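You operate a simulated robot arm through the tools that you are given. There is no shell and no other tool. Be economical: measure what you need, move in short steps, check, and stop when the job is done.

Carry out the task below with a simulated two-armed robot. There is one attempt and no reset: what you move stays moved.

Task
Take the black block on the top of the green bench and put it away on the top of the grey table. Then close the top drawer of the blue bench. Then take the small carton and put it on the shelf under the filter. Then take the presspaper piece from the top of the blue chest and put it on the clear middle of the grey bench. Then open the middle drawer of the grey bench. The order counts.

It is judged by the outcome, as a careful person would: the job done as asked, and still so three seconds after it is handed in. It fails if anything else is knocked over, pushed out of place, dropped, spilled or broken.

Robot
Two 7-joint arms with two-finger parallel grippers on one trunk, on a base that drives. Base frame: it is fixed to the floor where the robot stands at the start and does not move with it; the origin is under the middle of the robot, x ahead of it, y to its left, z up; the surface under the hand at the start is at about z = 850. Units: mm, degrees, N and s.
The left shoulder is at the start at [70, 130, 1003], the right one opposite. With the tool pointing down near the work surface each hand reaches from about 100 to 500 mm from the robot's upright axis, wherever it stands, measured 20 degrees to its own side. Places, roughly: black block (5x5x3 cm) [500, 0, 900]; clear middle of the grey bench [700, -2500, 900]; middle drawer of the grey bench [700, -2400, 600]; presspaper piece [750, -5500, 750]; shelf under the filter (22x29 cm) [-1160, 5320, 840]; small carton [1000, 2500, 1000]; top drawer of the blue bench [600, 2900, 700]; top of the grey table [800, -6300, 900]. Payload 1.57 kg a hand.
The tool frame of a hand sits at the grasp point between the pads (the TCP): z along the fingers, y along the line on which they close. The tips reach 30 mm beyond it. Largest opening 80 mm; finger width 17, thickness 12; the body of the gripper, 40 by 82 mm, starts 80 mm behind the TCP.
Orientation is that of the tool frame in the base frame, as a unit quaternion [x, y, z, w]. With the fingers straight down and closing along the base's y, the tool's x points along the base's -x, its y along +y and its z along -z.

Tools
- The arms move only by the tool step_arm. It takes "left_steps", "right_steps" or both (then of equal length, played together; a hand with none holds still); each is a list that holds one entry, the list of rows, each a list of 7 numbers: the gripper command, from -1 (fully open) to 1 (shut), values between in proportion, then the shift along the base's x, y, z in mm, then the turn, a rotation vector about the base's x, y, z in degrees. In form: [[[fingers, dx, dy, dz, wx, wy, wz], ...]]. A call has 1 to 10 rows; each row is the pose to reach, as a shift and turn from the pose commanded when the call began. Each row takes 0.2 s and may step no farther than 50 mm and 8.6 degrees from the row before; otherwise, or with a gripper value out of range, the whole call is refused. A pose out of reach is approached as far as the arm can. The call stops where the force on the tool passes 40 N (or 10 N more than at its start, if that is more) or the arm is blocked; 0.2 s more then pass. The fingers move at their own pace (about 108 mm/s each) and stop on an object; they squeeze with about 25 N. The grip force told is the motor's: it shows also when the fingers shut on nothing. Time passes only in rows, and 0.2 s behind the last, so rows that repeat a pose let the fingers close. It gives the time, the measured TCP pose, the force on the tool (base axes), the opening and the grip force at its end, in the units of the frame above (readings bear some noise), with the torque about the TCP (base axes, N m) and any sound that the robot's microphone picked up.
- Cameras (640 x 400 px; columns grow to the right, rows downward): "scene" is now at [145.5, 16.8, 1253.4]; the picture's right is [0.07, -1.00, 0.00], its down [-0.46, -0.03, -0.89] and it looks along [0.88, 0.06, -0.46] (base axes); focal length 279 px, centre (320, 200). "left" rides on the left gripper at [72, 7, -122] in its tool frame; the picture's right is [-0.09, 1.00, 0.00], its down [-0.84, -0.08, -0.54] and it looks along [-0.54, -0.05, 0.84] (tool axes); focal length 238 px, centre (320, 200). "right" rides on the right gripper at [72, -7, -122] in its tool frame; the picture's right is [0.09, 1.00, 0.00], its down [-0.84, 0.08, -0.54] and it looks along [-0.54, 0.05, 0.84] (tool axes); focal length 238 px, centre (320, 200). There is no depth. A picture from a camera that has moved, and an enlarged one, comes with that camera's place and axes in the base frame and with its lens. The place of the scene camera against the robot may be out by one fixed shift of up to 18 mm in any direction.
- camera(camera): a new picture of that camera. The clock stands still meanwhile.
- slide_trunk(by): slides the trunk up (or, below 0, down) by that many mm; the arms and the scene camera ride with it, the base frame stays. It gives what a move gives, with no picture.
- drive_base(legs): drives the robot by 1 to 6 legs, each [ahead, left, turn to the left] in mm, mm and degrees, along the robot's own axes; the way and the turn of a leg run together, so that a leg with both is an arc; at most 1500 mm and 180 degrees a leg. The arms and the cameras ride along, it lands a little off, and it stops where it bumps. It gives what a move gives.
- turn_head(pan, tilt): turns the head with the scene camera to pan (to the left, within 86 degrees either way) and tilt (down, from -29 to 69), counted from straight ahead of the robot. It gives what a move gives.
- zoom(camera, box): a new picture of the part [left, top, right, bottom] of that camera's present view, enlarged. The clock stands still meanwhile.
- hand_in(): hands the job in; it is judged then, once.

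Work in short steps. Places have to be worked out from the pictures, the camera data and where the tool is seen: move nearer, look again, correct. Check each grasp and each placing, and mend what went wrong. You have 165 turns and 138 pictures in all, those below and enlarged ones among them. Open the grippers and draw the arms clear of the work before you hand the job in, unless the task says otherwise; then end with one line.

The tools are called as name(argument=value, ...) on one line, values as JSON. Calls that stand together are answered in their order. step_arm: Moves the arms, as the interface text tells. Its arguments: {"type":"object","properties":{"left_steps":{"type":"array","items":{"type":"array","items":{"type":"array","items":{"type":"number"}}}},"right_steps":{"type":"array","items":{"type":"array","items":{"type":"array","items":{"type":"number"}}}}},"required":[]} The other tools are called the same way: slide_trunk (by) slides the trunk up or down; drive_base (legs) drives the base; turn_head (pan, tilt) turns the head that bears the scene camera; camera (camera) takes a picture; zoom (camera, box) takes an enlarged picture of a part of a camera's view; hand_in () hands the job in.

At the start:

```text
clock: 0.0
left_ee_pos: [344.8, 153.2, 1078.8]
left_tool_rot: [-0.001, 1.0, 0.0, 0.0]
left_contact_force: [-0.4, 0.0, 0.5]
left_moment: [-0.01, 0.0, 0.0]
left_gripper_width: 79.9
left_finger_force: 0.1
right_ee_pos: [364.4, -101.5, 1035.1]
right_tool_rot: [0.0, 1.0, 0.001, 0.001]
right_contact_force: [-0.4, -0.2, 0.9]
right_moment: [0.01, 0.02, 0.02]
right_gripper_width: 80.0
right_finger_force: 0.1
trunk travel left (down, up): [-641.0, 299.0]
robot x, y, heading: [-1.6, -0.9, -0.1]
head pan, tilt: [3.9, 27.7]
```

scene: 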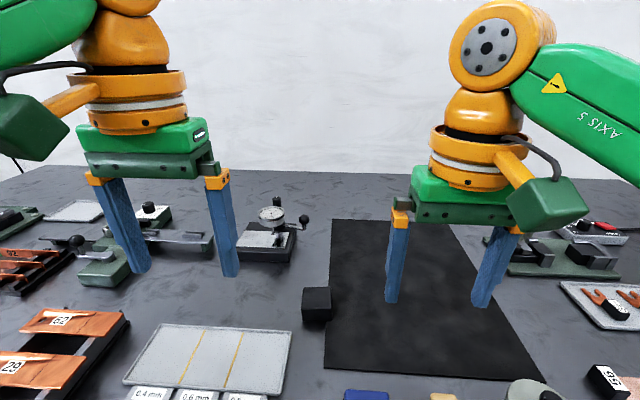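
right: 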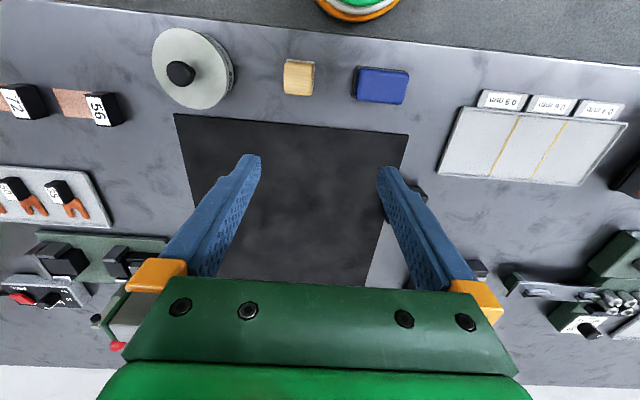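
left: 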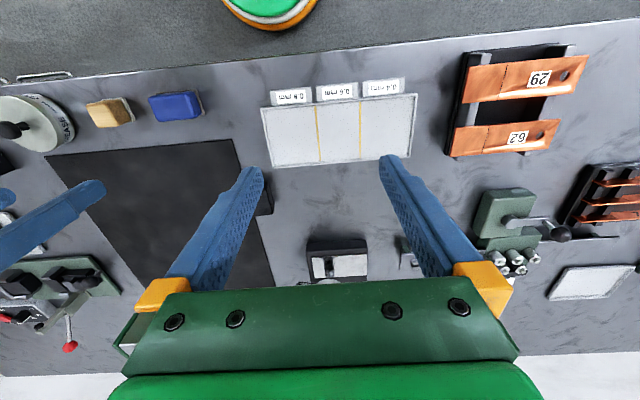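

I see one plain black block near (317,303) in the scene picture, at about [494, 46, 865]. I'll zoom in to check it and its orientation.

zoom(camera="scene", box=[240, 230, 400, 330])

zoom(camera="right", box=[320, 120, 520, 300])

```text
4.00 times, centred on (320, 280) of scene
camera zoom: at [145.5, 16.8, 1253.4], right [0.07, -1.0, 0.0], down [-0.46, -0.03, -0.89], along [0.88, 0.06, -0.46], focal length 1118 px, centre (320, -120)
```

zoom: 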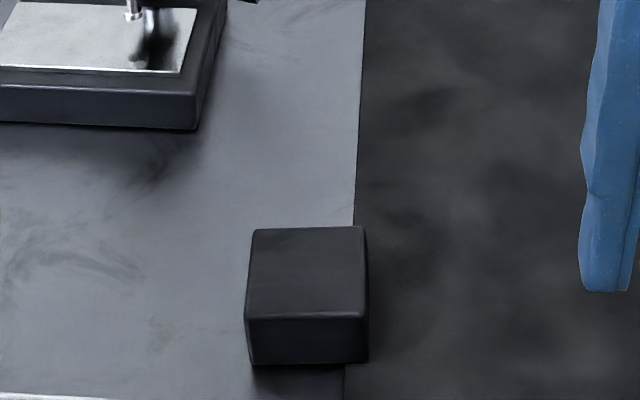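

```text
2.22 times, centred on (420, 210) of right
camera zoom: at [292.1, -108.0, 1158.2], right [-0.09, 1.0, 0.0], down [0.84, 0.08, 0.54], along [0.54, 0.05, -0.84], focal length 530 px, centre (98, 178)
```

zoom: 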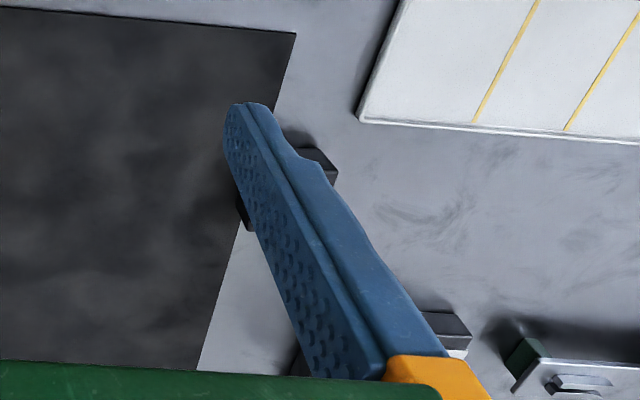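

The block's top centre comes out at about [492, 46, 880], and it lies square to the base axes. I'll move the left hand above it and look again with the wrist camera.

step_arm(left_steps=[[[-1, 37, -27, -15, 0, 0, 0], [-1, 74, -54, -30, 0, 0, 0], [-1, 110, -80, -60, 0, 0, 0], [-1, 147, -107, -90, 0, 0, 0], [-1, 147, -107, -110, 0, 0, 0], [-1, 147, -107, -110, 0, 0, 0]]])

camera(camera="left")

camera(camera="scene")

```text
refused: row 3 steps farther than a row can; nothing moved
```

```text
132 pictures are left
camera left: at [274.8, 159.7, 1200.8], right [0.09, 1.0, 0.0], down [0.84, -0.08, 0.54], along [0.54, -0.05, -0.84], focal length 238 px, centre (320, 200)
```

left: 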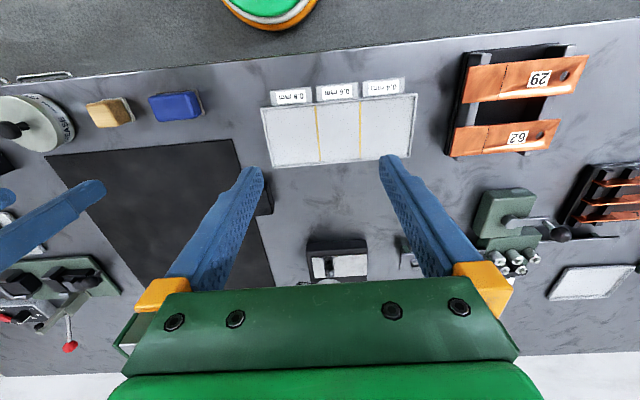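

```text
131 pictures are left
camera scene: at [145.5, 16.8, 1253.4], right [0.07, -1.0, 0.0], down [-0.46, -0.03, -0.89], along [0.88, 0.06, -0.46], focal length 279 px, centre (320, 200)
```

scene: 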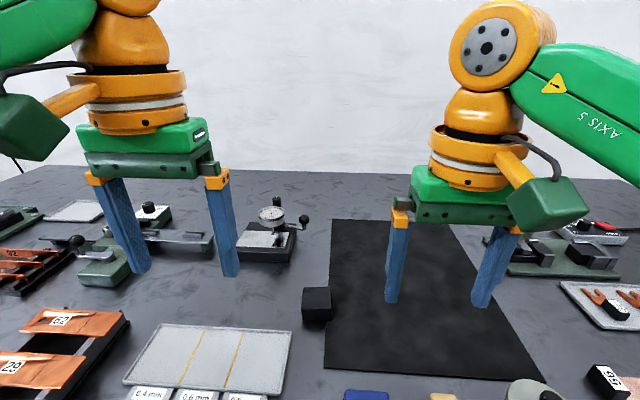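

That call was refused because one step was too long. I'll repeat it with shorter rows and stay high.

step_arm(left_steps=[[[-1, 30, -22, -15, 0, 0, 0], [-1, 60, -44, -30, 0, 0, 0], [-1, 90, -66, -45, 0, 0, 0], [-1, 120, -88, -60, 0, 0, 0], [-1, 147, -107, -80, 0, 0, 0], [-1, 147, -107, -110, 0, 0, 0], [-1, 147, -107, -110, 0, 0, 0]]])

```text
clock: 1.6
left_ee_pos: [413.0, 61.3, 1009.4]
left_tool_rot: [0.0, 1.0, -0.001, 0.0]
left_contact_force: [-0.2, -0.2, -0.6]
left_moment: [0.01, 0.0, 0.01]
left_gripper_width: 80.2
left_finger_force: 0.1
left hand out of reach, approached as far as the arm can: row 2, 3, 4, 5, 6, 7
right_ee_pos: [365.8, -101.7, 1036.6]
right_tool_rot: [0.0, 1.0, 0.001, 0.001]
right_contact_force: [0.7, -0.1, 0.7]
right_moment: [0.02, 0.05, 0.02]
right_gripper_width: 80.0
right_finger_force: 0.0
trunk travel left (down, up): [-641.0, 299.0]
robot x, y, heading: [1.1, 1.9, 0.3]
head pan, tilt: [3.9, 27.7]
```

The arm is out of reach at this height, but it should reach farther lower down. I'll lower the commanded pose to z≈930, which leaves the tips above the block.

step_arm(left_steps=[[[-1, 0, 0, -20, 0, 0, 0], [-1, 0, 0, -38, 0, 0, 0], [-1, 0, 0, -38, 0, 0, 0]]])

camera(camera="left")

```text
clock: 2.4
left_ee_pos: [412.4, 62.5, 972.0]
left_tool_rot: [-0.001, 1.0, -0.001, 0.0]
left_contact_force: [-0.3, 1.1, -0.5]
left_moment: [-0.02, 0.01, 0.03]
left_gripper_width: 80.1
left_finger_force: 0.0
right_ee_pos: [365.4, -101.1, 1036.3]
right_tool_rot: [-0.001, 1.0, 0.001, 0.001]
right_contact_force: [0.3, -0.2, -0.1]
right_moment: [-0.03, -0.01, 0.01]
right_gripper_width: 80.1
right_finger_force: 0.0
trunk travel left (down, up): [-641.0, 299.0]
robot x, y, heading: [-3.5, 1.2, 0.0]
head pan, tilt: [3.9, 27.7]
```

```text
130 pictures are left
camera left: at [341.1, 67.1, 1093.4], right [0.09, 1.0, 0.0], down [0.84, -0.07, 0.54], along [0.54, -0.05, -0.84], focal length 238 px, centre (320, 200)
```

left: 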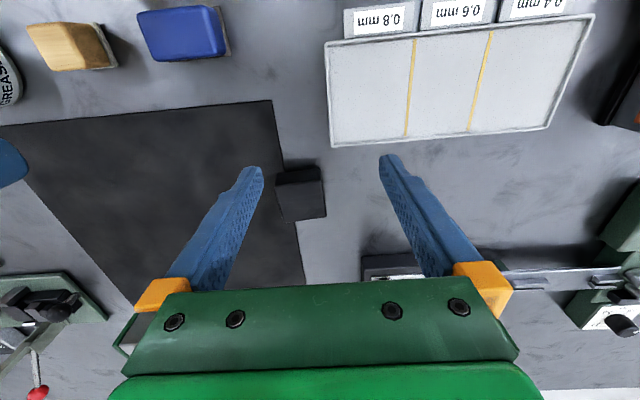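

The wrist view puts the block at about [480, 36], and the pose is now anchored at [412, 62, 972]. I'll lower first, then advance toward it.

step_arm(left_steps=[[[-1, 0, -10, -40, 0, 0, 0], [-1, 15, -26, -45, 0, 0, 0], [-1, 40, -26, -45, 0, 0, 0], [-1, 66, -26, -45, 0, 0, 0], [-1, 66, -26, -45, 0, 0, 0]]])

camera(camera="left")

```text
clock: 3.6
left_ee_pos: [447.5, 38.4, 921.5]
left_tool_rot: [0.0, 1.0, 0.0, 0.0]
left_contact_force: [0.4, -0.6, 0.3]
left_moment: [0.02, 0.02, -0.01]
left_gripper_width: 80.0
left_finger_force: 0.2
left hand out of reach, approached as far as the arm can: row 3, 4, 5
right_ee_pos: [365.2, -101.7, 1037.2]
right_tool_rot: [0.0, 1.0, 0.001, 0.0]
right_contact_force: [-0.2, -0.5, -0.9]
right_moment: [0.03, -0.02, -0.03]
right_gripper_width: 80.0
right_finger_force: 0.0
trunk travel left (down, up): [-641.0, 299.0]
robot x, y, heading: [4.4, -2.8, -0.0]
head pan, tilt: [3.9, 27.7]
```

```text
129 pictures are left
camera left: at [375.5, 44.8, 1043.0], right [0.09, 1.0, 0.0], down [0.84, -0.08, 0.54], along [0.54, -0.05, -0.84], focal length 238 px, centre (320, 200)
```

left: 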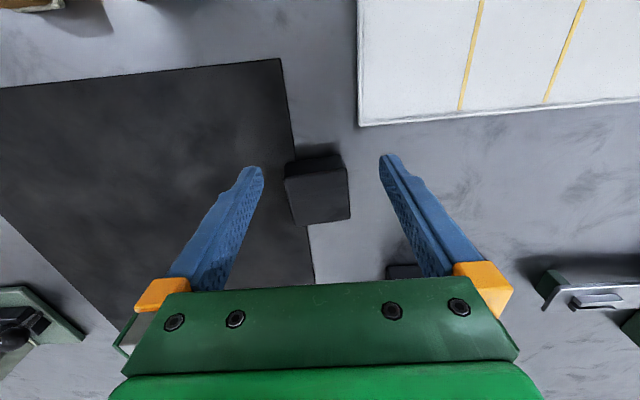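

The block is at about [476, 34]. Reach improves lower down relative to the shoulder, so I'll raise the trunk 60 mm to gain forward reach.

slide_trunk(by=60)

step_arm(left_steps=[[[-1, 0, 0, -40, 0, 0, 0], [-1, 10, -2, -60, 0, 0, 0], [-1, 28, -4, -60, 0, 0, 0], [-1, 28, -4, -60, 0, 0, 0]]])

```text
clock: 4.6
left_ee_pos: [446.9, 38.9, 981.4]
left_tool_rot: [-0.001, 1.0, -0.001, 0.0]
left_contact_force: [-0.8, -0.6, 0.9]
left_moment: [-0.01, 0.04, -0.04]
left_gripper_width: 80.0
left_finger_force: 0.1
right_ee_pos: [364.6, -101.5, 1095.9]
right_tool_rot: [0.001, 1.0, 0.001, 0.001]
right_contact_force: [-0.3, -0.2, 0.1]
right_moment: [0.01, -0.02, 0.0]
right_gripper_width: 80.1
right_finger_force: 0.1
trunk travel left (down, up): [-701.0, 239.0]
robot x, y, heading: [0.2, -0.8, 0.3]
head pan, tilt: [3.9, 27.7]
```

```text
clock: 5.6
left_ee_pos: [461.4, 39.0, 919.1]
left_tool_rot: [-0.001, 1.0, -0.001, 0.001]
left_contact_force: [-0.2, 0.6, 0.6]
left_moment: [0.01, 0.01, -0.03]
left_gripper_width: 79.8
left_finger_force: 0.0
left hand out of reach, approached as far as the arm can: row 1, 3, 4
right_ee_pos: [364.8, -102.6, 1096.7]
right_tool_rot: [0.0, 1.0, 0.001, 0.002]
right_contact_force: [-0.4, 0.2, 0.8]
right_moment: [0.02, -0.02, 0.0]
right_gripper_width: 80.0
right_finger_force: 0.2
trunk travel left (down, up): [-701.0, 239.0]
robot x, y, heading: [1.1, 0.6, 0.4]
head pan, tilt: [3.9, 27.7]
```

I'm still about 15 mm short in x. The fingertips are above the block, so I'll drive 20 mm ahead.

drive_base(legs=[[20, 0, 0]])

camera(camera="left")

```text
clock: 6.4
left_ee_pos: [477.2, 39.2, 921.9]
left_tool_rot: [-0.001, 1.0, -0.001, 0.003]
left_contact_force: [0.1, -0.1, 0.8]
left_moment: [-0.05, -0.05, 0.02]
left_gripper_width: 80.0
left_finger_force: 0.1
right_ee_pos: [381.2, -101.0, 1096.7]
right_tool_rot: [0.0, 1.0, 0.001, 0.003]
right_contact_force: [0.0, 0.2, 0.4]
right_moment: [0.02, -0.03, -0.01]
right_gripper_width: 80.0
right_finger_force: 0.0
trunk travel left (down, up): [-701.0, 239.0]
robot x, y, heading: [18.0, -2.1, -0.2]
head pan, tilt: [3.9, 27.7]
```

```text
128 pictures are left
camera left: at [406.5, 45.1, 1043.6], right [0.09, 1.0, 0.0], down [0.83, -0.07, 0.55], along [0.54, -0.05, -0.84], focal length 238 px, centre (320, 200)
```

left: 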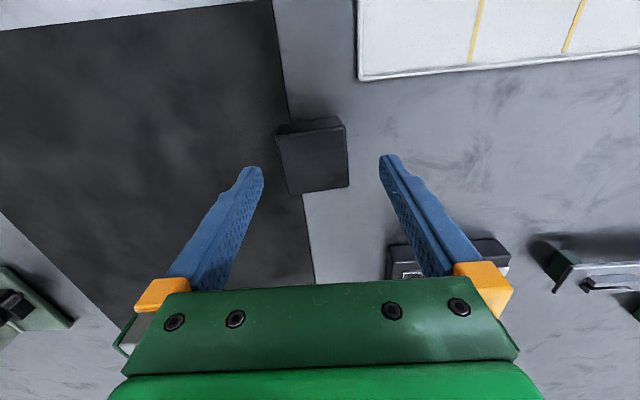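

The block is at [476, 33] and the hand is at [477, 39]. I'll lower to z≈886 and shut the fingers.

step_arm(left_steps=[[[-1, 0, -5, -20, 0, 0, 0], [-1, 0, -5, -36, 0, 0, 0], [-1, 0, -5, -36, 0, 0, 0], [1, 0, -5, -36, 0, 0, 0], [1, 0, -5, -36, 0, 0, 0], [1, 0, -5, -36, 0, 0, 0]]])

```text
clock: 7.8
left_ee_pos: [482.2, 33.6, 884.0]
left_tool_rot: [-0.001, 1.0, -0.001, -0.001]
left_contact_force: [0.2, 0.9, -0.5]
left_moment: [-0.06, 0.0, 0.02]
left_gripper_width: 49.9
left_finger_force: 24.3
right_ee_pos: [384.4, -101.0, 1095.4]
right_tool_rot: [-0.001, 1.0, 0.001, 0.001]
right_contact_force: [-0.3, 0.0, 0.5]
right_moment: [0.03, 0.01, 0.01]
right_gripper_width: 79.9
right_finger_force: 0.0
trunk travel left (down, up): [-701.0, 239.0]
robot x, y, heading: [19.8, -0.5, -0.3]
head pan, tilt: [3.9, 27.7]
```

It's gripped at 49.9 mm. I'll lift it and draw it back towards the body.

step_arm(left_steps=[[[1, 0, 0, 40, 0, 0, 0], [1, -20, 0, 80, 0, 0, 0], [1, -50, 10, 115, 0, 0, 0], [1, -80, 30, 150, 0, 0, 0], [1, -110, 50, 180, 0, 0, 0], [1, -140, 75, 200, 0, 0, 0], [1, -170, 100, 210, 0, 0, 0]]])

turn_head(pan=-80, tilt=30)

camera(camera="scene")

camera(camera="left")

```text
refused: row 4 steps farther than a row can; nothing moved
```

```text
clock: 9.4
left_ee_pos: [481.6, 33.2, 883.9]
left_tool_rot: [-0.001, 1.0, -0.002, -0.001]
left_contact_force: [-1.1, 0.2, -1.0]
left_moment: [-0.03, 0.03, -0.04]
left_gripper_width: 49.6
left_finger_force: 25.0
right_ee_pos: [385.1, -101.4, 1096.8]
right_tool_rot: [0.0, 1.0, 0.001, 0.001]
right_contact_force: [0.3, 0.9, 0.4]
right_moment: [-0.01, 0.01, 0.03]
right_gripper_width: 79.9
right_finger_force: 0.0
trunk travel left (down, up): [-701.0, 239.0]
robot x, y, heading: [17.5, 0.9, -0.2]
head pan, tilt: [-80.0, 30.0]
```

```text
127 pictures are left
camera scene: at [90.3, -78.5, 1309.7], right [-0.98, -0.17, 0.0], down [-0.09, 0.49, -0.87], along [0.15, -0.85, -0.5], focal length 279 px, centre (320, 200)
```

scene: 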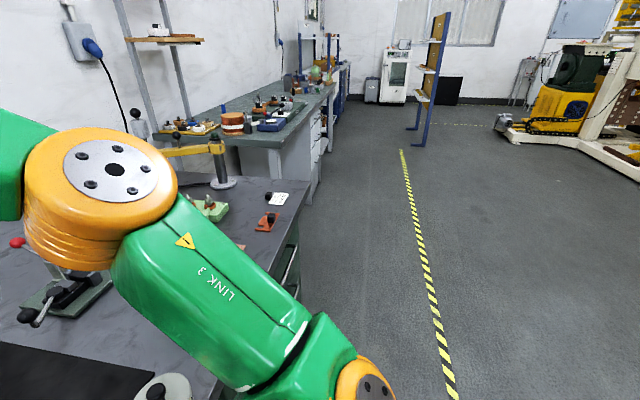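

```text
126 pictures are left
camera left: at [411.3, 39.5, 1007.0], right [0.09, 1.0, 0.0], down [0.84, -0.08, 0.54], along [0.54, -0.05, -0.84], focal length 238 px, centre (320, 200)
```

left: 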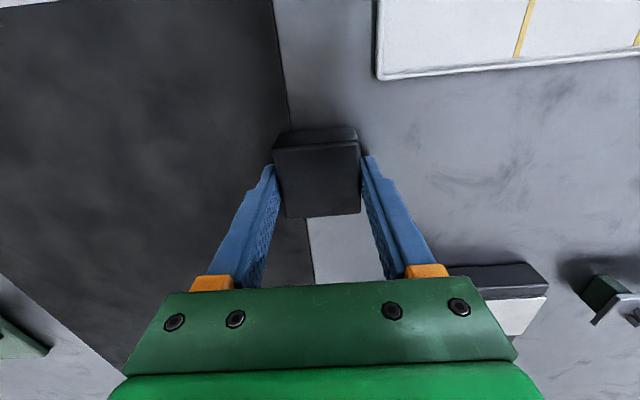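

The block is in the fingers but the lift was refused. I'll redo the lift and retract with smaller rows.

step_arm(left_steps=[[[1, 0, 0, 40, 0, 0, 0], [1, -10, 0, 80, 0, 0, 0], [1, -35, 10, 112, 0, 0, 0], [1, -65, 25, 145, 0, 0, 0], [1, -95, 45, 170, 0, 0, 0], [1, -130, 70, 190, 0, 0, 0], [1, -165, 95, 200, 0, 0, 0], [1, -195, 115, 200, 0, 0, 0]]])

camera(camera="left")

```text
clock: 11.2
left_ee_pos: [450.0, 47.9, 1027.4]
left_tool_rot: [0.0, 1.0, -0.001, 0.001]
left_contact_force: [-0.6, -0.6, 0.7]
left_moment: [-0.02, 0.0, 0.02]
left_gripper_width: 0.2
left_finger_force: 21.6
left hand out of reach, approached as far as the arm can: row 3, 4, 5, 6, 7, 8
right_ee_pos: [384.5, -101.4, 1097.0]
right_tool_rot: [0.0, 1.0, 0.001, 0.002]
right_contact_force: [0.2, -0.3, 0.1]
right_moment: [-0.03, -0.02, -0.01]
right_gripper_width: 80.0
right_finger_force: 0.1
trunk travel left (down, up): [-701.0, 239.0]
robot x, y, heading: [24.4, 0.2, 0.0]
head pan, tilt: [-80.0, 30.0]
```

```text
125 pictures are left
camera left: at [378.1, 53.0, 1148.6], right [0.09, 1.0, 0.0], down [0.83, -0.08, 0.55], along [0.54, -0.05, -0.84], focal length 238 px, centre (320, 200)
```

left: 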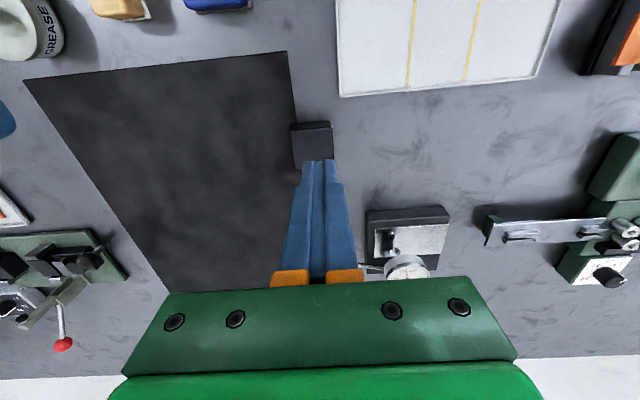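

The fingers shut on nothing: the block slipped out and stayed at about [478, 35]. I was likely gripping too high and lifting too fast, so I'll reopen, go back down over it and look.

step_arm(left_steps=[[[-1, 0, 0, 0, 0, 0, 0], [-1, 0, -5, -35, 0, 0, 0], [-1, 0, -12, -70, 0, 0, 0], [-1, 10, -14, -105, 0, 0, 0], [-1, 27, -14, -115, 0, 0, 0], [-1, 27, -14, -115, 0, 0, 0]]])

camera(camera="left")

```text
clock: 12.6
left_ee_pos: [477.8, 32.2, 911.1]
left_tool_rot: [-0.002, 1.0, -0.001, 0.0]
left_contact_force: [-0.5, 0.1, -0.1]
left_moment: [0.01, 0.02, 0.04]
left_gripper_width: 79.7
left_finger_force: 0.1
left hand out of reach, approached as far as the arm can: row 2, 3, 4
right_ee_pos: [384.4, -101.3, 1096.3]
right_tool_rot: [0.0, 1.0, 0.001, 0.0]
right_contact_force: [-0.2, 0.2, -0.2]
right_moment: [-0.01, -0.02, 0.03]
right_gripper_width: 80.1
right_finger_force: 0.0
trunk travel left (down, up): [-701.0, 239.0]
robot x, y, heading: [17.5, -0.1, 0.3]
head pan, tilt: [-80.0, 30.0]
```

```text
124 pictures are left
camera left: at [407.2, 37.7, 1034.0], right [0.09, 1.0, 0.0], down [0.84, -0.08, 0.54], along [0.54, -0.05, -0.84], focal length 238 px, centre (320, 200)
```

left: 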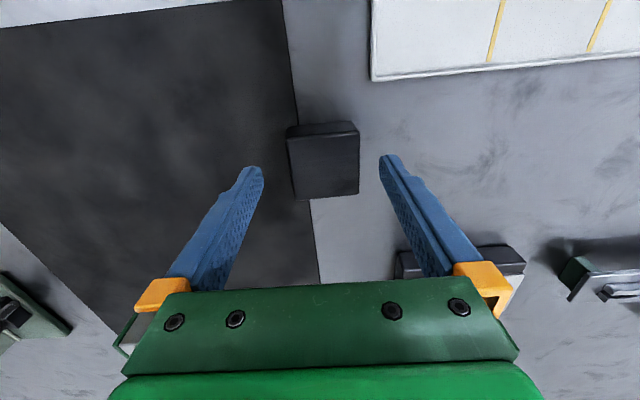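

The block top comes out at z≈872, so my first grip only overlapped about 18 mm. This time I'll go down to z≈874, watching for contact, then grip and give it time.

step_arm(left_steps=[[[-1, 0, 3, -15, 0, 0, 0], [-1, 0, 3, -26, 0, 0, 0], [-1, 0, 3, -31, 0, 0, 0], [-1, 0, 3, -34, 0, 0, 0], [-1, 0, 3, -37, 0, 0, 0]]])

```text
clock: 13.8
left_ee_pos: [480.6, 33.6, 882.0]
left_tool_rot: [0.0, 1.0, -0.003, 0.009]
left_contact_force: [-2.4, 0.4, 14.6]
left_moment: [-0.61, 0.19, -0.23]
left_gripper_width: 79.1
left_finger_force: 0.0
left hand out of reach, approached as far as the arm can: row 3, 4, 5
right_ee_pos: [379.8, -99.3, 1098.1]
right_tool_rot: [0.0, 1.0, 0.001, 0.003]
right_contact_force: [0.0, -0.3, 0.3]
right_moment: [0.02, 0.0, 0.01]
right_gripper_width: 80.0
right_finger_force: 0.1
trunk travel left (down, up): [-701.0, 239.0]
robot x, y, heading: [20.7, -0.3, 0.2]
head pan, tilt: [-80.0, 30.0]
stopped in row 5 (left hand): the force on the tool passed its limit at 42 N (the readings are from after the stop); the commanded pose is now the measured one
```

The fingertips touched the bench at TCP z≈881, so the depth is already as good as it gets. I'll back off 1 mm, grip, wait, and lift slowly.

step_arm(left_steps=[[[-1, 0, 2, 1, 0, 0, 0], [1, 0, 2, 1, 0, 0, 0], [1, 0, 2, 1, 0, 0, 0], [1, 0, 2, 1, 0, 0, 0], [1, 0, 2, 3, 0, 0, 0], [1, 0, 2, 6, 0, 0, 0], [1, 0, 2, 9, 0, 0, 0], [1, 0, 2, 12, 0, 0, 0], [1, 0, 2, 15, 0, 0, 0], [1, 0, 2, 18, 0, 0, 0]]])

camera(camera="left")

```text
clock: 16.1
left_ee_pos: [485.6, 36.0, 896.2]
left_tool_rot: [-0.001, 1.0, -0.002, 0.004]
left_contact_force: [0.9, 0.5, -5.5]
left_moment: [-0.02, -0.01, -0.02]
left_gripper_width: 49.7
left_finger_force: 25.0
right_ee_pos: [385.7, -101.6, 1094.2]
right_tool_rot: [-0.001, 1.0, 0.001, 0.0]
right_contact_force: [0.3, -0.2, -0.2]
right_moment: [-0.02, 0.0, -0.02]
right_gripper_width: 80.0
right_finger_force: 0.1
trunk travel left (down, up): [-701.0, 239.0]
robot x, y, heading: [22.9, -0.9, -0.2]
head pan, tilt: [-80.0, 30.0]
```

```text
123 pictures are left
camera left: at [413.7, 41.4, 1018.6], right [0.09, 1.0, 0.0], down [0.83, -0.07, 0.55], along [0.55, -0.05, -0.84], focal length 238 px, centre (320, 200)
```

left: 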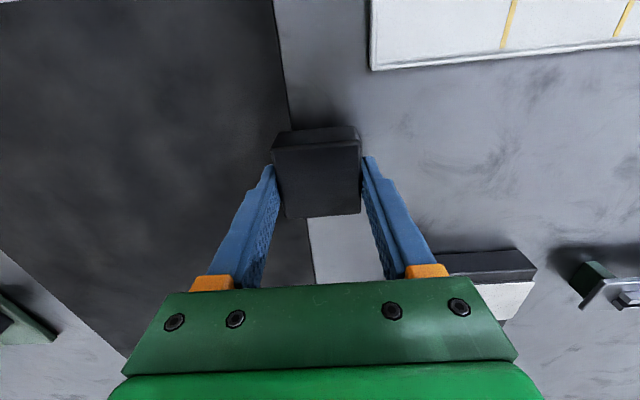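

It holds with about 5.5 N of weight on the tool, so the block is steel (≈0.56 kg) and slid under the fast lift. I'll keep lifting gently and pull back slowly.

step_arm(left_steps=[[[1, 0, 0, 4, 0, 0, 0], [1, -1, 0, 10, 0, 0, 0], [1, -3, 1, 17, 0, 0, 0], [1, -7, 2, 24, 0, 0, 0], [1, -12, 3, 31, 0, 0, 0], [1, -17, 5, 38, 0, 0, 0], [1, -23, 7, 45, 0, 0, 0], [1, -29, 9, 51, 0, 0, 0], [1, -34, 11, 55, 0, 0, 0], [1, -37, 12, 57, 0, 0, 0]]])

camera(camera="left")

```text
clock: 18.2
left_ee_pos: [473.6, 37.9, 958.7]
left_tool_rot: [0.0, 1.0, -0.002, 0.005]
left_contact_force: [0.0, -0.3, -6.7]
left_moment: [-0.03, -0.02, 0.0]
left_gripper_width: 49.7
left_finger_force: 25.2
left hand out of reach, approached as far as the arm can: row 5, 6, 7, 8, 9, 10
right_ee_pos: [386.0, -99.9, 1095.6]
right_tool_rot: [0.0, 1.0, 0.0, -0.001]
right_contact_force: [0.6, -1.0, 0.4]
right_moment: [-0.01, 0.02, 0.01]
right_gripper_width: 80.1
right_finger_force: 0.1
trunk travel left (down, up): [-701.0, 239.0]
robot x, y, heading: [18.3, 0.2, 0.2]
head pan, tilt: [-80.0, 30.0]
```

```text
122 pictures are left
camera left: at [402.0, 44.5, 1080.1], right [0.09, 1.0, 0.0], down [0.83, -0.07, 0.55], along [0.55, -0.05, -0.84], focal length 238 px, centre (320, 200)
```

left: 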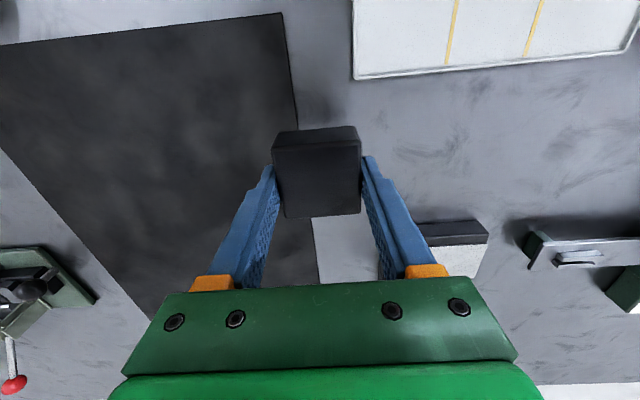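

There's no slip. I'll draw it in toward the body slowly at this height.

step_arm(left_steps=[[[1, -4, 2, 0, 0, 0, 0], [1, -12, 7, 1, 0, 0, 0], [1, -24, 14, 3, 0, 0, 0], [1, -38, 22, 6, 0, 0, 0], [1, -53, 31, 9, 0, 0, 0], [1, -68, 40, 12, 0, 0, 0], [1, -83, 49, 15, 0, 0, 0], [1, -96, 57, 18, 0, 0, 0], [1, -106, 62, 20, 0, 0, 0], [1, -110, 65, 21, 0, 0, 0]]])

camera(camera="left")

```text
clock: 20.4
left_ee_pos: [466.2, 64.1, 1006.8]
left_tool_rot: [-0.001, 1.0, -0.001, 0.004]
left_contact_force: [0.0, 0.0, -5.5]
left_moment: [0.02, -0.03, 0.0]
left_gripper_width: 49.9
left_finger_force: 25.3
left hand out of reach, approached as far as the arm can: row 1, 2, 3, 4, 5, 6, 7, 8, 9, 10
right_ee_pos: [385.7, -100.5, 1096.6]
right_tool_rot: [-0.001, 1.0, 0.001, 0.001]
right_contact_force: [-0.3, 0.0, -0.5]
right_moment: [-0.01, -0.03, 0.0]
right_gripper_width: 80.1
right_finger_force: 0.1
trunk travel left (down, up): [-701.0, 239.0]
robot x, y, heading: [16.5, -2.0, -0.1]
head pan, tilt: [-80.0, 30.0]
```

```text
121 pictures are left
camera left: at [394.1, 70.6, 1128.4], right [0.09, 1.0, 0.0], down [0.83, -0.07, 0.55], along [0.55, -0.05, -0.84], focal length 238 px, centre (320, 200)
```

left: 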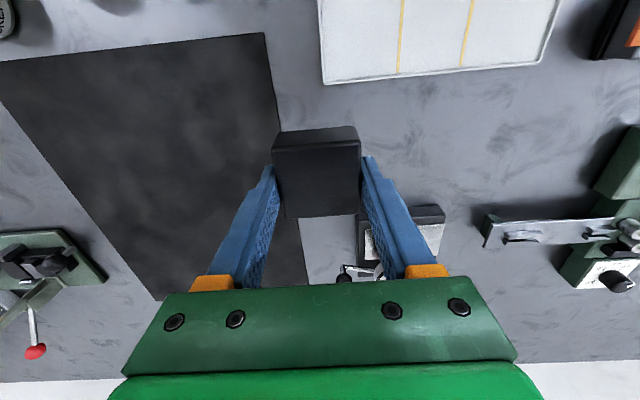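

The arm is near a joint limit and drifted upward instead of back. I'll head for the starting configuration, moving sideways and up first and then back.

step_arm(left_steps=[[[1, 0, 4, 4, 0, 0, 0], [1, -3, 12, 12, 0, 0, 0], [1, -8, 23, 23, 0, 0, 0], [1, -16, 34, 36, 0, 0, 0], [1, -26, 45, 50, 0, 0, 0], [1, -37, 55, 64, 0, 0, 0], [1, -48, 65, 77, 0, 0, 0], [1, -58, 74, 89, 0, 0, 0], [1, -66, 81, 97, 0, 0, 0], [1, -70, 84, 101, 0, 0, 0]]])

```text
clock: 22.6
left_ee_pos: [462.9, 83.2, 1028.7]
left_tool_rot: [-0.002, 1.0, -0.002, 0.006]
left_contact_force: [0.0, 0.6, -6.1]
left_moment: [0.02, -0.05, -0.02]
left_gripper_width: 50.0
left_finger_force: 25.2
left hand out of reach, approached as far as the arm can: row 3, 4, 5, 6, 7, 8, 9, 10
right_ee_pos: [385.8, -100.0, 1095.4]
right_tool_rot: [0.0, 1.0, 0.001, -0.001]
right_contact_force: [-0.1, 0.3, -0.9]
right_moment: [0.01, -0.01, -0.03]
right_gripper_width: 79.9
right_finger_force: 0.1
trunk travel left (down, up): [-701.0, 239.0]
robot x, y, heading: [17.8, -0.7, 0.1]
head pan, tilt: [-80.0, 30.0]
```

I'm still held at the boundary, so I'll test a different direction: lower and outward to the left.

step_arm(left_steps=[[[1, -2, 4, -4, 0, 0, 0], [1, -6, 12, -12, 0, 0, 0], [1, -12, 22, -20, 0, 0, 0], [1, -20, 34, -26, 0, 0, 0], [1, -29, 46, -30, 0, 0, 0], [1, -38, 58, -32, 0, 0, 0], [1, -47, 70, -32, 0, 0, 0], [1, -55, 80, -32, 0, 0, 0], [1, -61, 87, -32, 0, 0, 0], [1, -64, 90, -32, 0, 0, 0]]])

```text
clock: 24.9
left_ee_pos: [476.6, 156.2, 1024.6]
left_tool_rot: [-0.001, 1.0, -0.002, 0.004]
left_contact_force: [0.2, -0.7, -6.2]
left_moment: [0.01, 0.0, 0.0]
left_gripper_width: 49.9
left_finger_force: 24.4
left hand out of reach, approached as far as the arm can: row 1, 2, 3, 4, 5, 6, 7, 8, 9, 10
right_ee_pos: [385.7, -100.9, 1096.0]
right_tool_rot: [0.0, 1.0, 0.001, 0.0]
right_contact_force: [-0.5, -1.2, -0.4]
right_moment: [-0.02, 0.01, 0.02]
right_gripper_width: 80.0
right_finger_force: 0.0
trunk travel left (down, up): [-701.0, 239.0]
robot x, y, heading: [16.1, -1.0, -0.1]
head pan, tilt: [-80.0, 30.0]
```

The y motion worked, but x and z did not follow. Now at y≈156, the same as at the start, I'll try going back and up.

step_arm(left_steps=[[[1, -3, 0, 3, 0, 0, 0], [1, -9, 0, 9, 0, 0, 0], [1, -18, 0, 18, 0, 0, 0], [1, -28, 0, 28, 0, 0, 0], [1, -38, 0, 38, 0, 0, 0], [1, -48, 0, 48, 0, 0, 0], [1, -58, 0, 58, 0, 0, 0], [1, -68, 0, 68, 0, 0, 0], [1, -75, 0, 75, 0, 0, 0], [1, -78, 0, 78, 0, 0, 0]]])

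camera(camera="left")

```text
clock: 27.1
left_ee_pos: [474.2, 155.7, 1028.5]
left_tool_rot: [0.0, 1.0, -0.002, 0.006]
left_contact_force: [0.3, -0.2, -5.7]
left_moment: [0.03, -0.04, 0.02]
left_gripper_width: 50.0
left_finger_force: 25.1
left hand out of reach, approached as far as the arm can: row 2, 3, 4, 5, 6, 7, 8, 9, 10
right_ee_pos: [385.3, -100.3, 1096.9]
right_tool_rot: [0.0, 1.0, 0.0, 0.0]
right_contact_force: [-0.3, 0.1, 0.3]
right_moment: [-0.03, -0.02, 0.01]
right_gripper_width: 79.9
right_finger_force: 0.1
trunk travel left (down, up): [-701.0, 239.0]
robot x, y, heading: [22.6, -1.9, -0.2]
head pan, tilt: [-80.0, 30.0]
```

```text
120 pictures are left
camera left: at [402.2, 162.1, 1150.2], right [0.09, 1.0, 0.0], down [0.83, -0.08, 0.55], along [0.55, -0.05, -0.83], focal length 238 px, centre (320, 200)
```

left: 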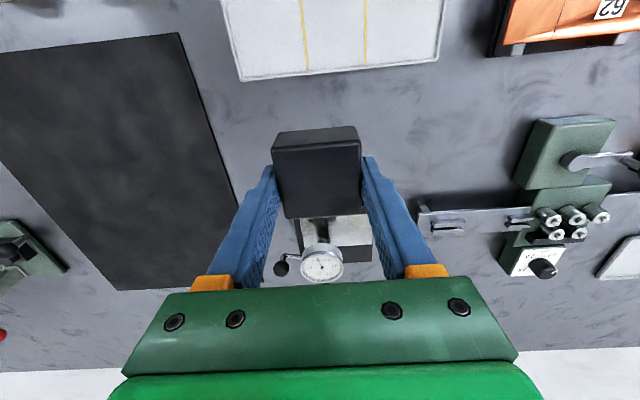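

Still blocked in −x at this height. I'll look at the arm's posture with the head to understand the limit.

turn_head(pan=25, tilt=20)

camera(camera="scene")

```text
clock: 28.9
left_ee_pos: [476.0, 156.0, 1028.0]
left_tool_rot: [0.0, 1.0, -0.002, 0.005]
left_contact_force: [0.5, -0.1, -5.7]
left_moment: [-0.03, -0.02, 0.03]
left_gripper_width: 49.6
left_finger_force: 25.6
right_ee_pos: [385.0, -100.5, 1096.2]
right_tool_rot: [0.0, 1.0, 0.001, 0.001]
right_contact_force: [0.1, 0.7, 0.3]
right_moment: [0.0, 0.03, 0.04]
right_gripper_width: 79.9
right_finger_force: 0.0
trunk travel left (down, up): [-701.0, 239.0]
robot x, y, heading: [22.0, -2.0, 0.0]
head pan, tilt: [25.0, 20.0]
```

```text
119 pictures are left
camera scene: at [160.2, 50.3, 1325.5], right [0.42, -0.91, 0.0], down [-0.31, -0.14, -0.94], along [0.85, 0.4, -0.34], focal length 279 px, centre (320, 200)
```

scene: 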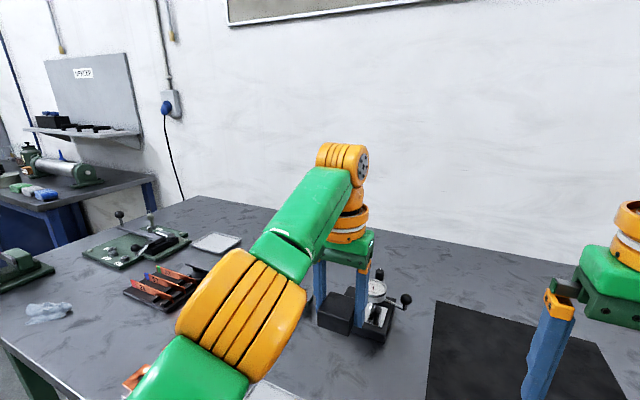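

The elbow has dropped, so the forearm slants up and the tool-down wrist is at its bend limit. The hand needs to stay about 120 mm below the shoulder, so I'll move back over the mat and lower to z≈930 before retracting.

step_arm(left_steps=[[[1, 0, -4, 0, 0, 0, 0], [1, 0, -12, 0, 0, 0, 0], [1, 0, -24, -2, 0, 0, 0], [1, 0, -37, -5, 0, 0, 0], [1, 0, -50, -9, 0, 0, 0], [1, 0, -63, -14, 0, 0, 0], [1, 0, -76, -20, 0, 0, 0], [1, 0, -88, -27, 0, 0, 0], [1, 0, -96, -33, 0, 0, 0], [1, 0, -100, -36, 0, 0, 0]]])

step_arm(left_steps=[[[1, 0, 0, -4, 0, 0, 0], [1, 0, 0, -12, 0, 0, 0], [1, 0, 0, -22, 0, 0, 0], [1, 0, 0, -32, 0, 0, 0], [1, 0, 0, -42, 0, 0, 0], [1, 0, 0, -50, 0, 0, 0], [1, 0, 0, -55, 0, 0, 0], [1, 0, 0, -57, 0, 0, 0]]])

```text
clock: 31.1
left_ee_pos: [472.4, 61.0, 993.8]
left_tool_rot: [0.0, 1.0, -0.001, 0.004]
left_contact_force: [-0.2, -0.6, -5.4]
left_moment: [-0.01, -0.06, -0.01]
left_gripper_width: 49.7
left_finger_force: 24.9
right_ee_pos: [386.1, -100.3, 1094.5]
right_tool_rot: [0.0, 1.0, 0.001, 0.0]
right_contact_force: [-0.2, 0.4, 0.0]
right_moment: [-0.02, 0.0, 0.0]
right_gripper_width: 80.0
right_finger_force: 0.0
trunk travel left (down, up): [-701.0, 239.0]
robot x, y, heading: [17.4, 1.0, -0.1]
head pan, tilt: [25.0, 20.0]
```

```text
clock: 32.9
left_ee_pos: [482.7, 55.6, 941.4]
left_tool_rot: [-0.001, 1.0, -0.001, 0.004]
left_contact_force: [0.3, 0.0, -5.4]
left_moment: [0.02, -0.04, 0.0]
left_gripper_width: 49.6
left_finger_force: 25.1
left hand out of reach, approached as far as the arm can: row 3, 4, 5, 6, 7, 8
right_ee_pos: [386.3, -99.6, 1094.9]
right_tool_rot: [0.0, 1.0, 0.001, 0.0]
right_contact_force: [0.1, -0.1, -1.0]
right_moment: [-0.01, -0.01, 0.04]
right_gripper_width: 80.1
right_finger_force: 0.0
trunk travel left (down, up): [-701.0, 239.0]
robot x, y, heading: [20.5, -1.2, -0.2]
head pan, tilt: [25.0, 20.0]
```

The readings fit a nearly straight arm (shoulder to wrist about 470 mm), so it cannot move radially. I'll set the block back down where it was, free the arm without load, and regrasp from closer in.

step_arm(left_steps=[[[1, 0, 0, -5, 0, 0, 0], [1, 0, -4, -15, 0, 0, 0], [1, 0, -8, -25, 0, 0, 0], [1, 0, -12, -35, 0, 0, 0], [1, 0, -16, -43, 0, 0, 0], [1, 0, -18, -50, 0, 0, 0], [1, 0, -18, -54, 0, 0, 0], [1, 0, -18, -56, 0, 0, 0]]])

camera(camera="left")

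```text
clock: 34.7
left_ee_pos: [487.3, 35.5, 886.2]
left_tool_rot: [-0.002, 1.0, -0.001, 0.004]
left_contact_force: [0.7, 0.2, -6.0]
left_moment: [-0.04, -0.03, 0.01]
left_gripper_width: 49.9
left_finger_force: 25.2
right_ee_pos: [385.1, -101.2, 1096.1]
right_tool_rot: [0.0, 1.0, 0.001, 0.0]
right_contact_force: [0.1, -0.3, 0.4]
right_moment: [-0.02, -0.03, -0.01]
right_gripper_width: 79.9
right_finger_force: 0.1
trunk travel left (down, up): [-701.0, 239.0]
robot x, y, heading: [18.3, -0.9, -0.0]
head pan, tilt: [25.0, 20.0]
```

```text
118 pictures are left
camera left: at [414.1, 42.0, 1007.1], right [0.09, 1.0, 0.0], down [0.83, -0.07, 0.55], along [0.55, -0.05, -0.84], focal length 238 px, centre (320, 200)
```

left: 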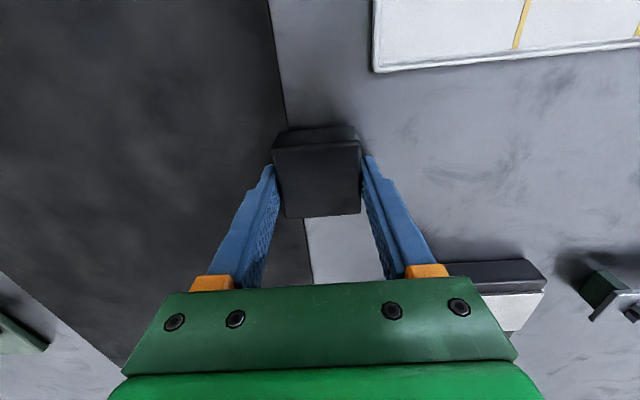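

The block is about 3 mm above the bench. I'll lower it, release, and rise clear.

step_arm(left_steps=[[[1, 0, 0, -2, 0, 0, 0], [1, 0, 0, -4, 0, 0, 0], [0.2, 0, 0, -4, 0, 0, 0], [-1, 0, 0, -4, 0, 0, 0], [-1, 0, 0, -4, 0, 0, 0], [-1, 0, 0, 16, 0, 0, 0], [-1, 0, 0, 36, 0, 0, 0], [-1, 0, 0, 36, 0, 0, 0]]])

```text
clock: 36.5
left_ee_pos: [483.4, 38.1, 921.5]
left_tool_rot: [0.0, 1.0, -0.003, 0.005]
left_contact_force: [-0.3, 0.5, -0.5]
left_moment: [0.03, 0.01, 0.02]
left_gripper_width: 80.2
left_finger_force: 0.0
right_ee_pos: [384.1, -100.9, 1095.9]
right_tool_rot: [-0.001, 1.0, 0.0, 0.001]
right_contact_force: [0.8, -1.0, 0.2]
right_moment: [0.03, 0.01, -0.02]
right_gripper_width: 80.0
right_finger_force: 0.0
trunk travel left (down, up): [-701.0, 239.0]
robot x, y, heading: [17.7, 0.2, -0.0]
head pan, tilt: [25.0, 20.0]
```

The block is released. Without load I'll try a fast inward pull to get out of the straight-arm pose.

step_arm(left_steps=[[[-1, -45, 10, 10, 0, 0, 0], [-1, -90, 20, 20, 0, 0, 0], [-1, -130, 35, 30, 0, 0, 0], [-1, -130, 35, 30, 0, 0, 0], [-1, -130, 35, 30, 0, 0, 0], [-1, -130, 35, 30, 0, 0, 0], [-1, -130, 35, 30, 0, 0, 0], [-1, -130, 35, 30, 0, 0, 0]]])

```text
clock: 38.3
left_ee_pos: [456.0, 18.9, 990.0]
left_tool_rot: [-0.002, 1.0, -0.001, 0.004]
left_contact_force: [-0.7, 0.1, -0.2]
left_moment: [0.05, -0.02, 0.0]
left_gripper_width: 79.9
left_finger_force: 0.1
left hand out of reach, approached as far as the arm can: row 1, 2, 3, 4, 5, 6, 7, 8
right_ee_pos: [384.7, -101.1, 1096.8]
right_tool_rot: [0.0, 1.0, 0.001, 0.001]
right_contact_force: [-0.3, 0.3, -0.4]
right_moment: [-0.03, 0.0, 0.0]
right_gripper_width: 80.1
right_finger_force: 0.0
trunk travel left (down, up): [-701.0, 239.0]
robot x, y, heading: [17.5, 2.5, -0.1]
head pan, tilt: [25.0, 20.0]
```

That didn't free it. I'll try tilting the fingers forward while pulling back, which changes the wrist geometry.

step_arm(left_steps=[[[-1, 0, 0, 0, 0, -8, 0], [-1, 0, 0, 0, 0, -16, 0], [-1, 0, 0, 10, 0, -24, 0], [-1, -30, 0, 20, 0, -24, 0], [-1, -60, 10, 30, 0, -24, 0], [-1, -60, 10, 30, 0, -24, 0], [-1, -60, 10, 30, 0, -24, 0]]])

```text
clock: 39.9
left_ee_pos: [391.2, 28.0, 1020.6]
left_tool_rot: [0.0, 0.977, -0.001, 0.214]
left_contact_force: [-0.4, 0.9, -0.5]
left_moment: [0.0, -0.02, -0.01]
left_gripper_width: 79.8
left_finger_force: 0.1
left hand out of reach, approached as far as the arm can: row 1, 2, 3, 4
right_ee_pos: [382.5, -102.8, 1096.8]
right_tool_rot: [0.001, 1.0, 0.001, 0.002]
right_contact_force: [-0.4, 0.1, -0.1]
right_moment: [0.02, -0.02, 0.0]
right_gripper_width: 80.1
right_finger_force: 0.0
trunk travel left (down, up): [-701.0, 239.0]
robot x, y, heading: [19.5, -2.3, 0.0]
head pan, tilt: [25.0, 20.0]
```

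That freed it. I'll keep retracting, then level the tool again.

step_arm(left_steps=[[[-1, -25, 25, 0, 0, 0, 0], [-1, -50, 50, 10, 0, 0, 0], [-1, -60, 80, 20, 0, 0, 0], [-1, -60, 100, 20, 0, 8, 0], [-1, -60, 110, 20, 0, 16, 0], [-1, -60, 110, 20, 0, 24, 0], [-1, -60, 110, 20, 0, 24, 0]]])

camera(camera="left")

```text
clock: 41.5
left_ee_pos: [334.6, 138.0, 1038.9]
left_tool_rot: [-0.001, 1.0, -0.003, 0.005]
left_contact_force: [0.2, -0.2, -0.4]
left_moment: [-0.01, 0.01, 0.0]
left_gripper_width: 80.2
left_finger_force: 0.0
right_ee_pos: [384.2, -100.5, 1097.3]
right_tool_rot: [0.001, 1.0, 0.001, 0.001]
right_contact_force: [-0.4, 0.2, -0.4]
right_moment: [-0.01, 0.0, 0.03]
right_gripper_width: 80.1
right_finger_force: 0.1
trunk travel left (down, up): [-701.0, 239.0]
robot x, y, heading: [17.9, -1.4, -0.1]
head pan, tilt: [25.0, 20.0]
```

```text
117 pictures are left
camera left: at [262.4, 145.3, 1160.0], right [0.09, 1.0, 0.0], down [0.83, -0.07, 0.55], along [0.55, -0.05, -0.83], focal length 238 px, centre (320, 200)
```

left: 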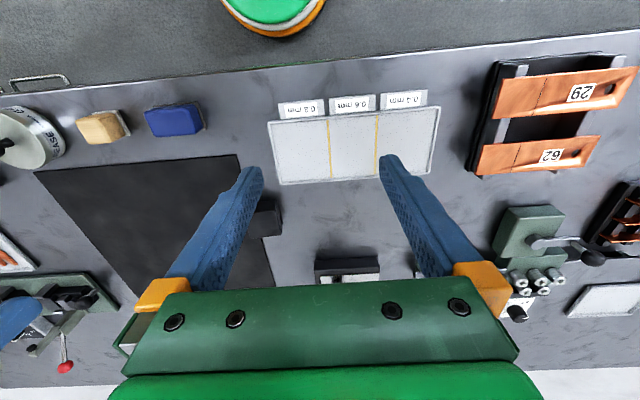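

The arm is free. Before driving closer I'll look down for clearance between the base front and the bench edge.

turn_head(pan=0, tilt=69)

camera(camera="scene")

```text
clock: 42.6
left_ee_pos: [335.3, 137.9, 1039.5]
left_tool_rot: [-0.001, 1.0, -0.002, 0.005]
left_contact_force: [0.0, 0.5, -1.0]
left_moment: [-0.05, 0.01, -0.01]
left_gripper_width: 80.0
left_finger_force: 0.0
right_ee_pos: [384.6, -100.8, 1096.5]
right_tool_rot: [0.0, 1.0, 0.001, 0.001]
right_contact_force: [-0.6, -0.8, 0.1]
right_moment: [0.01, -0.01, 0.03]
right_gripper_width: 80.2
right_finger_force: 0.1
trunk travel left (down, up): [-701.0, 239.0]
robot x, y, heading: [19.9, 0.0, -0.1]
head pan, tilt: [0.0, 68.8]
```

```text
116 pictures are left
camera scene: at [130.2, 10.6, 1258.3], right [0.0, -1.0, 0.0], down [-0.93, 0.0, -0.36], along [0.36, 0.0, -0.93], focal length 279 px, centre (320, 200)
```

scene: 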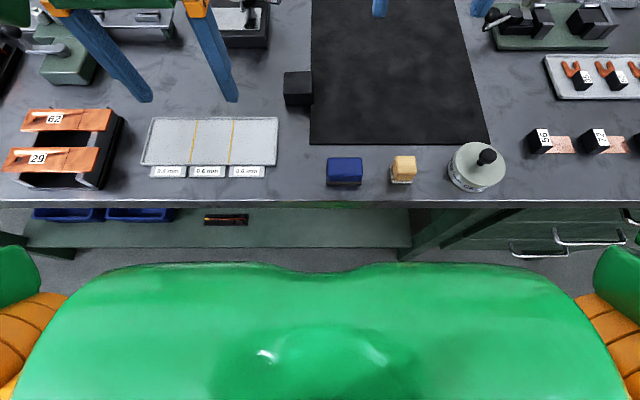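

There isn't much margin to the bench edge, so I won't drive. Tilting the fingers 20° forward shortens the needed reach to about 350 mm of roughly 405, so I'll approach the block tilted.

step_arm(left_steps=[[[-1, 0, 0, 0, 0, -8, 0], [-1, 10, -10, -10, 0, -16, 0], [-1, 35, -25, -25, 0, -20, 0], [-1, 60, -45, -45, 0, -20, 0], [-1, 85, -65, -65, 0, -20, 0], [-1, 110, -85, -85, 0, -20, 0], [-1, 130, -101, -110, 0, -20, 0], [-1, 135, -101, -110, 0, -20, 0], [-1, 135, -101, -110, 0, -20, 0]]])

camera(camera="left")

```text
clock: 44.6
left_ee_pos: [469.5, 38.7, 929.1]
left_tool_rot: [0.0, 0.984, -0.002, 0.178]
left_contact_force: [-0.4, -0.3, 0.5]
left_moment: [0.0, -0.03, -0.01]
left_gripper_width: 80.3
left_finger_force: 0.0
right_ee_pos: [385.6, -100.5, 1096.4]
right_tool_rot: [0.0, 1.0, 0.001, 0.001]
right_contact_force: [-0.1, -0.3, 0.9]
right_moment: [0.01, 0.0, 0.01]
right_gripper_width: 80.1
right_finger_force: 0.0
trunk travel left (down, up): [-701.0, 239.0]
robot x, y, heading: [19.0, -1.6, 0.2]
head pan, tilt: [0.0, 68.8]
```

```text
115 pictures are left
camera left: at [360.4, 44.2, 1017.2], right [0.09, 1.0, 0.03], down [0.59, -0.07, 0.8], along [0.8, -0.05, -0.6], focal length 238 px, centre (320, 200)
```

left: 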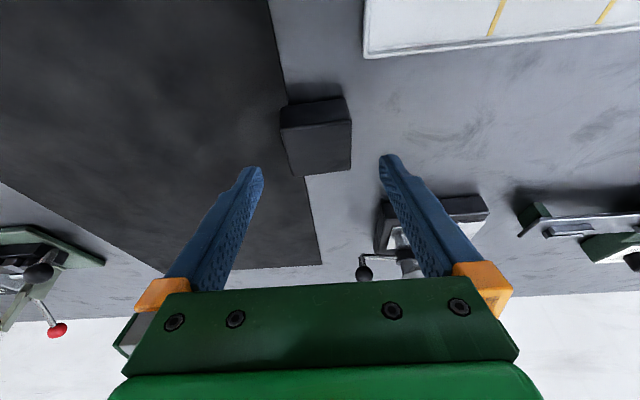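

The block's top is at [480, 36]. I'll descend, grip, and lift gently.

step_arm(left_steps=[[[-1, 2, -2, -20, 0, 0, 0], [-1, 4, -2, -38, 0, 0, 0], [-1, 6, -2, -44, 0, 0, 0], [1, 6, -2, -44, 0, 0, 0], [1, 6, -2, -44, 0, 0, 0], [1, 6, -2, -44, 0, 0, 0], [1, 6, -2, -42, 0, 0, 0], [1, 6, -2, -39, 0, 0, 0], [1, 6, -2, -35, 0, 0, 0], [1, 6, -2, -30, 0, 0, 0]]])

step_arm(left_steps=[[[1, 0, 0, 4, 0, 0, 0], [1, 0, 0, 12, 0, 0, 0], [1, 0, 0, 22, 0, 0, 0], [1, -3, 1, 34, 0, 0, 0], [1, -8, 3, 47, 0, 0, 0], [1, -16, 8, 60, 0, 0, 0], [1, -26, 14, 72, 0, 0, 0], [1, -38, 21, 83, 0, 0, 0], [1, -50, 28, 90, 0, 0, 0], [1, -60, 33, 94, 0, 0, 0]]])

camera(camera="left")

```text
clock: 46.8
left_ee_pos: [478.3, 37.1, 895.6]
left_tool_rot: [0.0, 0.984, -0.002, 0.178]
left_contact_force: [-1.1, -0.1, -4.9]
left_moment: [0.0, 0.0, 0.01]
left_gripper_width: 49.8
left_finger_force: 24.8
right_ee_pos: [385.1, -100.6, 1094.5]
right_tool_rot: [0.001, 1.0, 0.001, -0.001]
right_contact_force: [-0.2, -0.1, -0.6]
right_moment: [0.0, 0.0, 0.0]
right_gripper_width: 79.7
right_finger_force: 0.0
trunk travel left (down, up): [-701.0, 239.0]
robot x, y, heading: [15.4, -1.1, 0.3]
head pan, tilt: [0.0, 68.8]
```

```text
clock: 49.0
left_ee_pos: [417.8, 69.1, 991.5]
left_tool_rot: [-0.001, 0.984, -0.002, 0.177]
left_contact_force: [-0.4, -0.4, -6.3]
left_moment: [0.01, 0.03, 0.0]
left_gripper_width: 49.9
left_finger_force: 24.8
right_ee_pos: [385.4, -101.3, 1096.1]
right_tool_rot: [0.0, 1.0, 0.001, 0.001]
right_contact_force: [-0.1, 0.7, 0.1]
right_moment: [-0.03, -0.02, 0.0]
right_gripper_width: 79.8
right_finger_force: 0.1
trunk travel left (down, up): [-701.0, 239.0]
robot x, y, heading: [19.5, 2.3, 0.1]
head pan, tilt: [0.0, 68.8]
```

```text
114 pictures are left
camera left: at [307.1, 74.9, 1080.7], right [0.09, 1.0, 0.03], down [0.59, -0.07, 0.8], along [0.8, -0.05, -0.6], focal length 238 px, centre (320, 200)
```

left: 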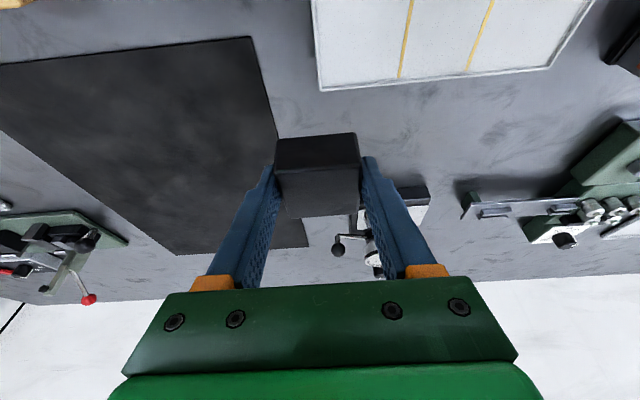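

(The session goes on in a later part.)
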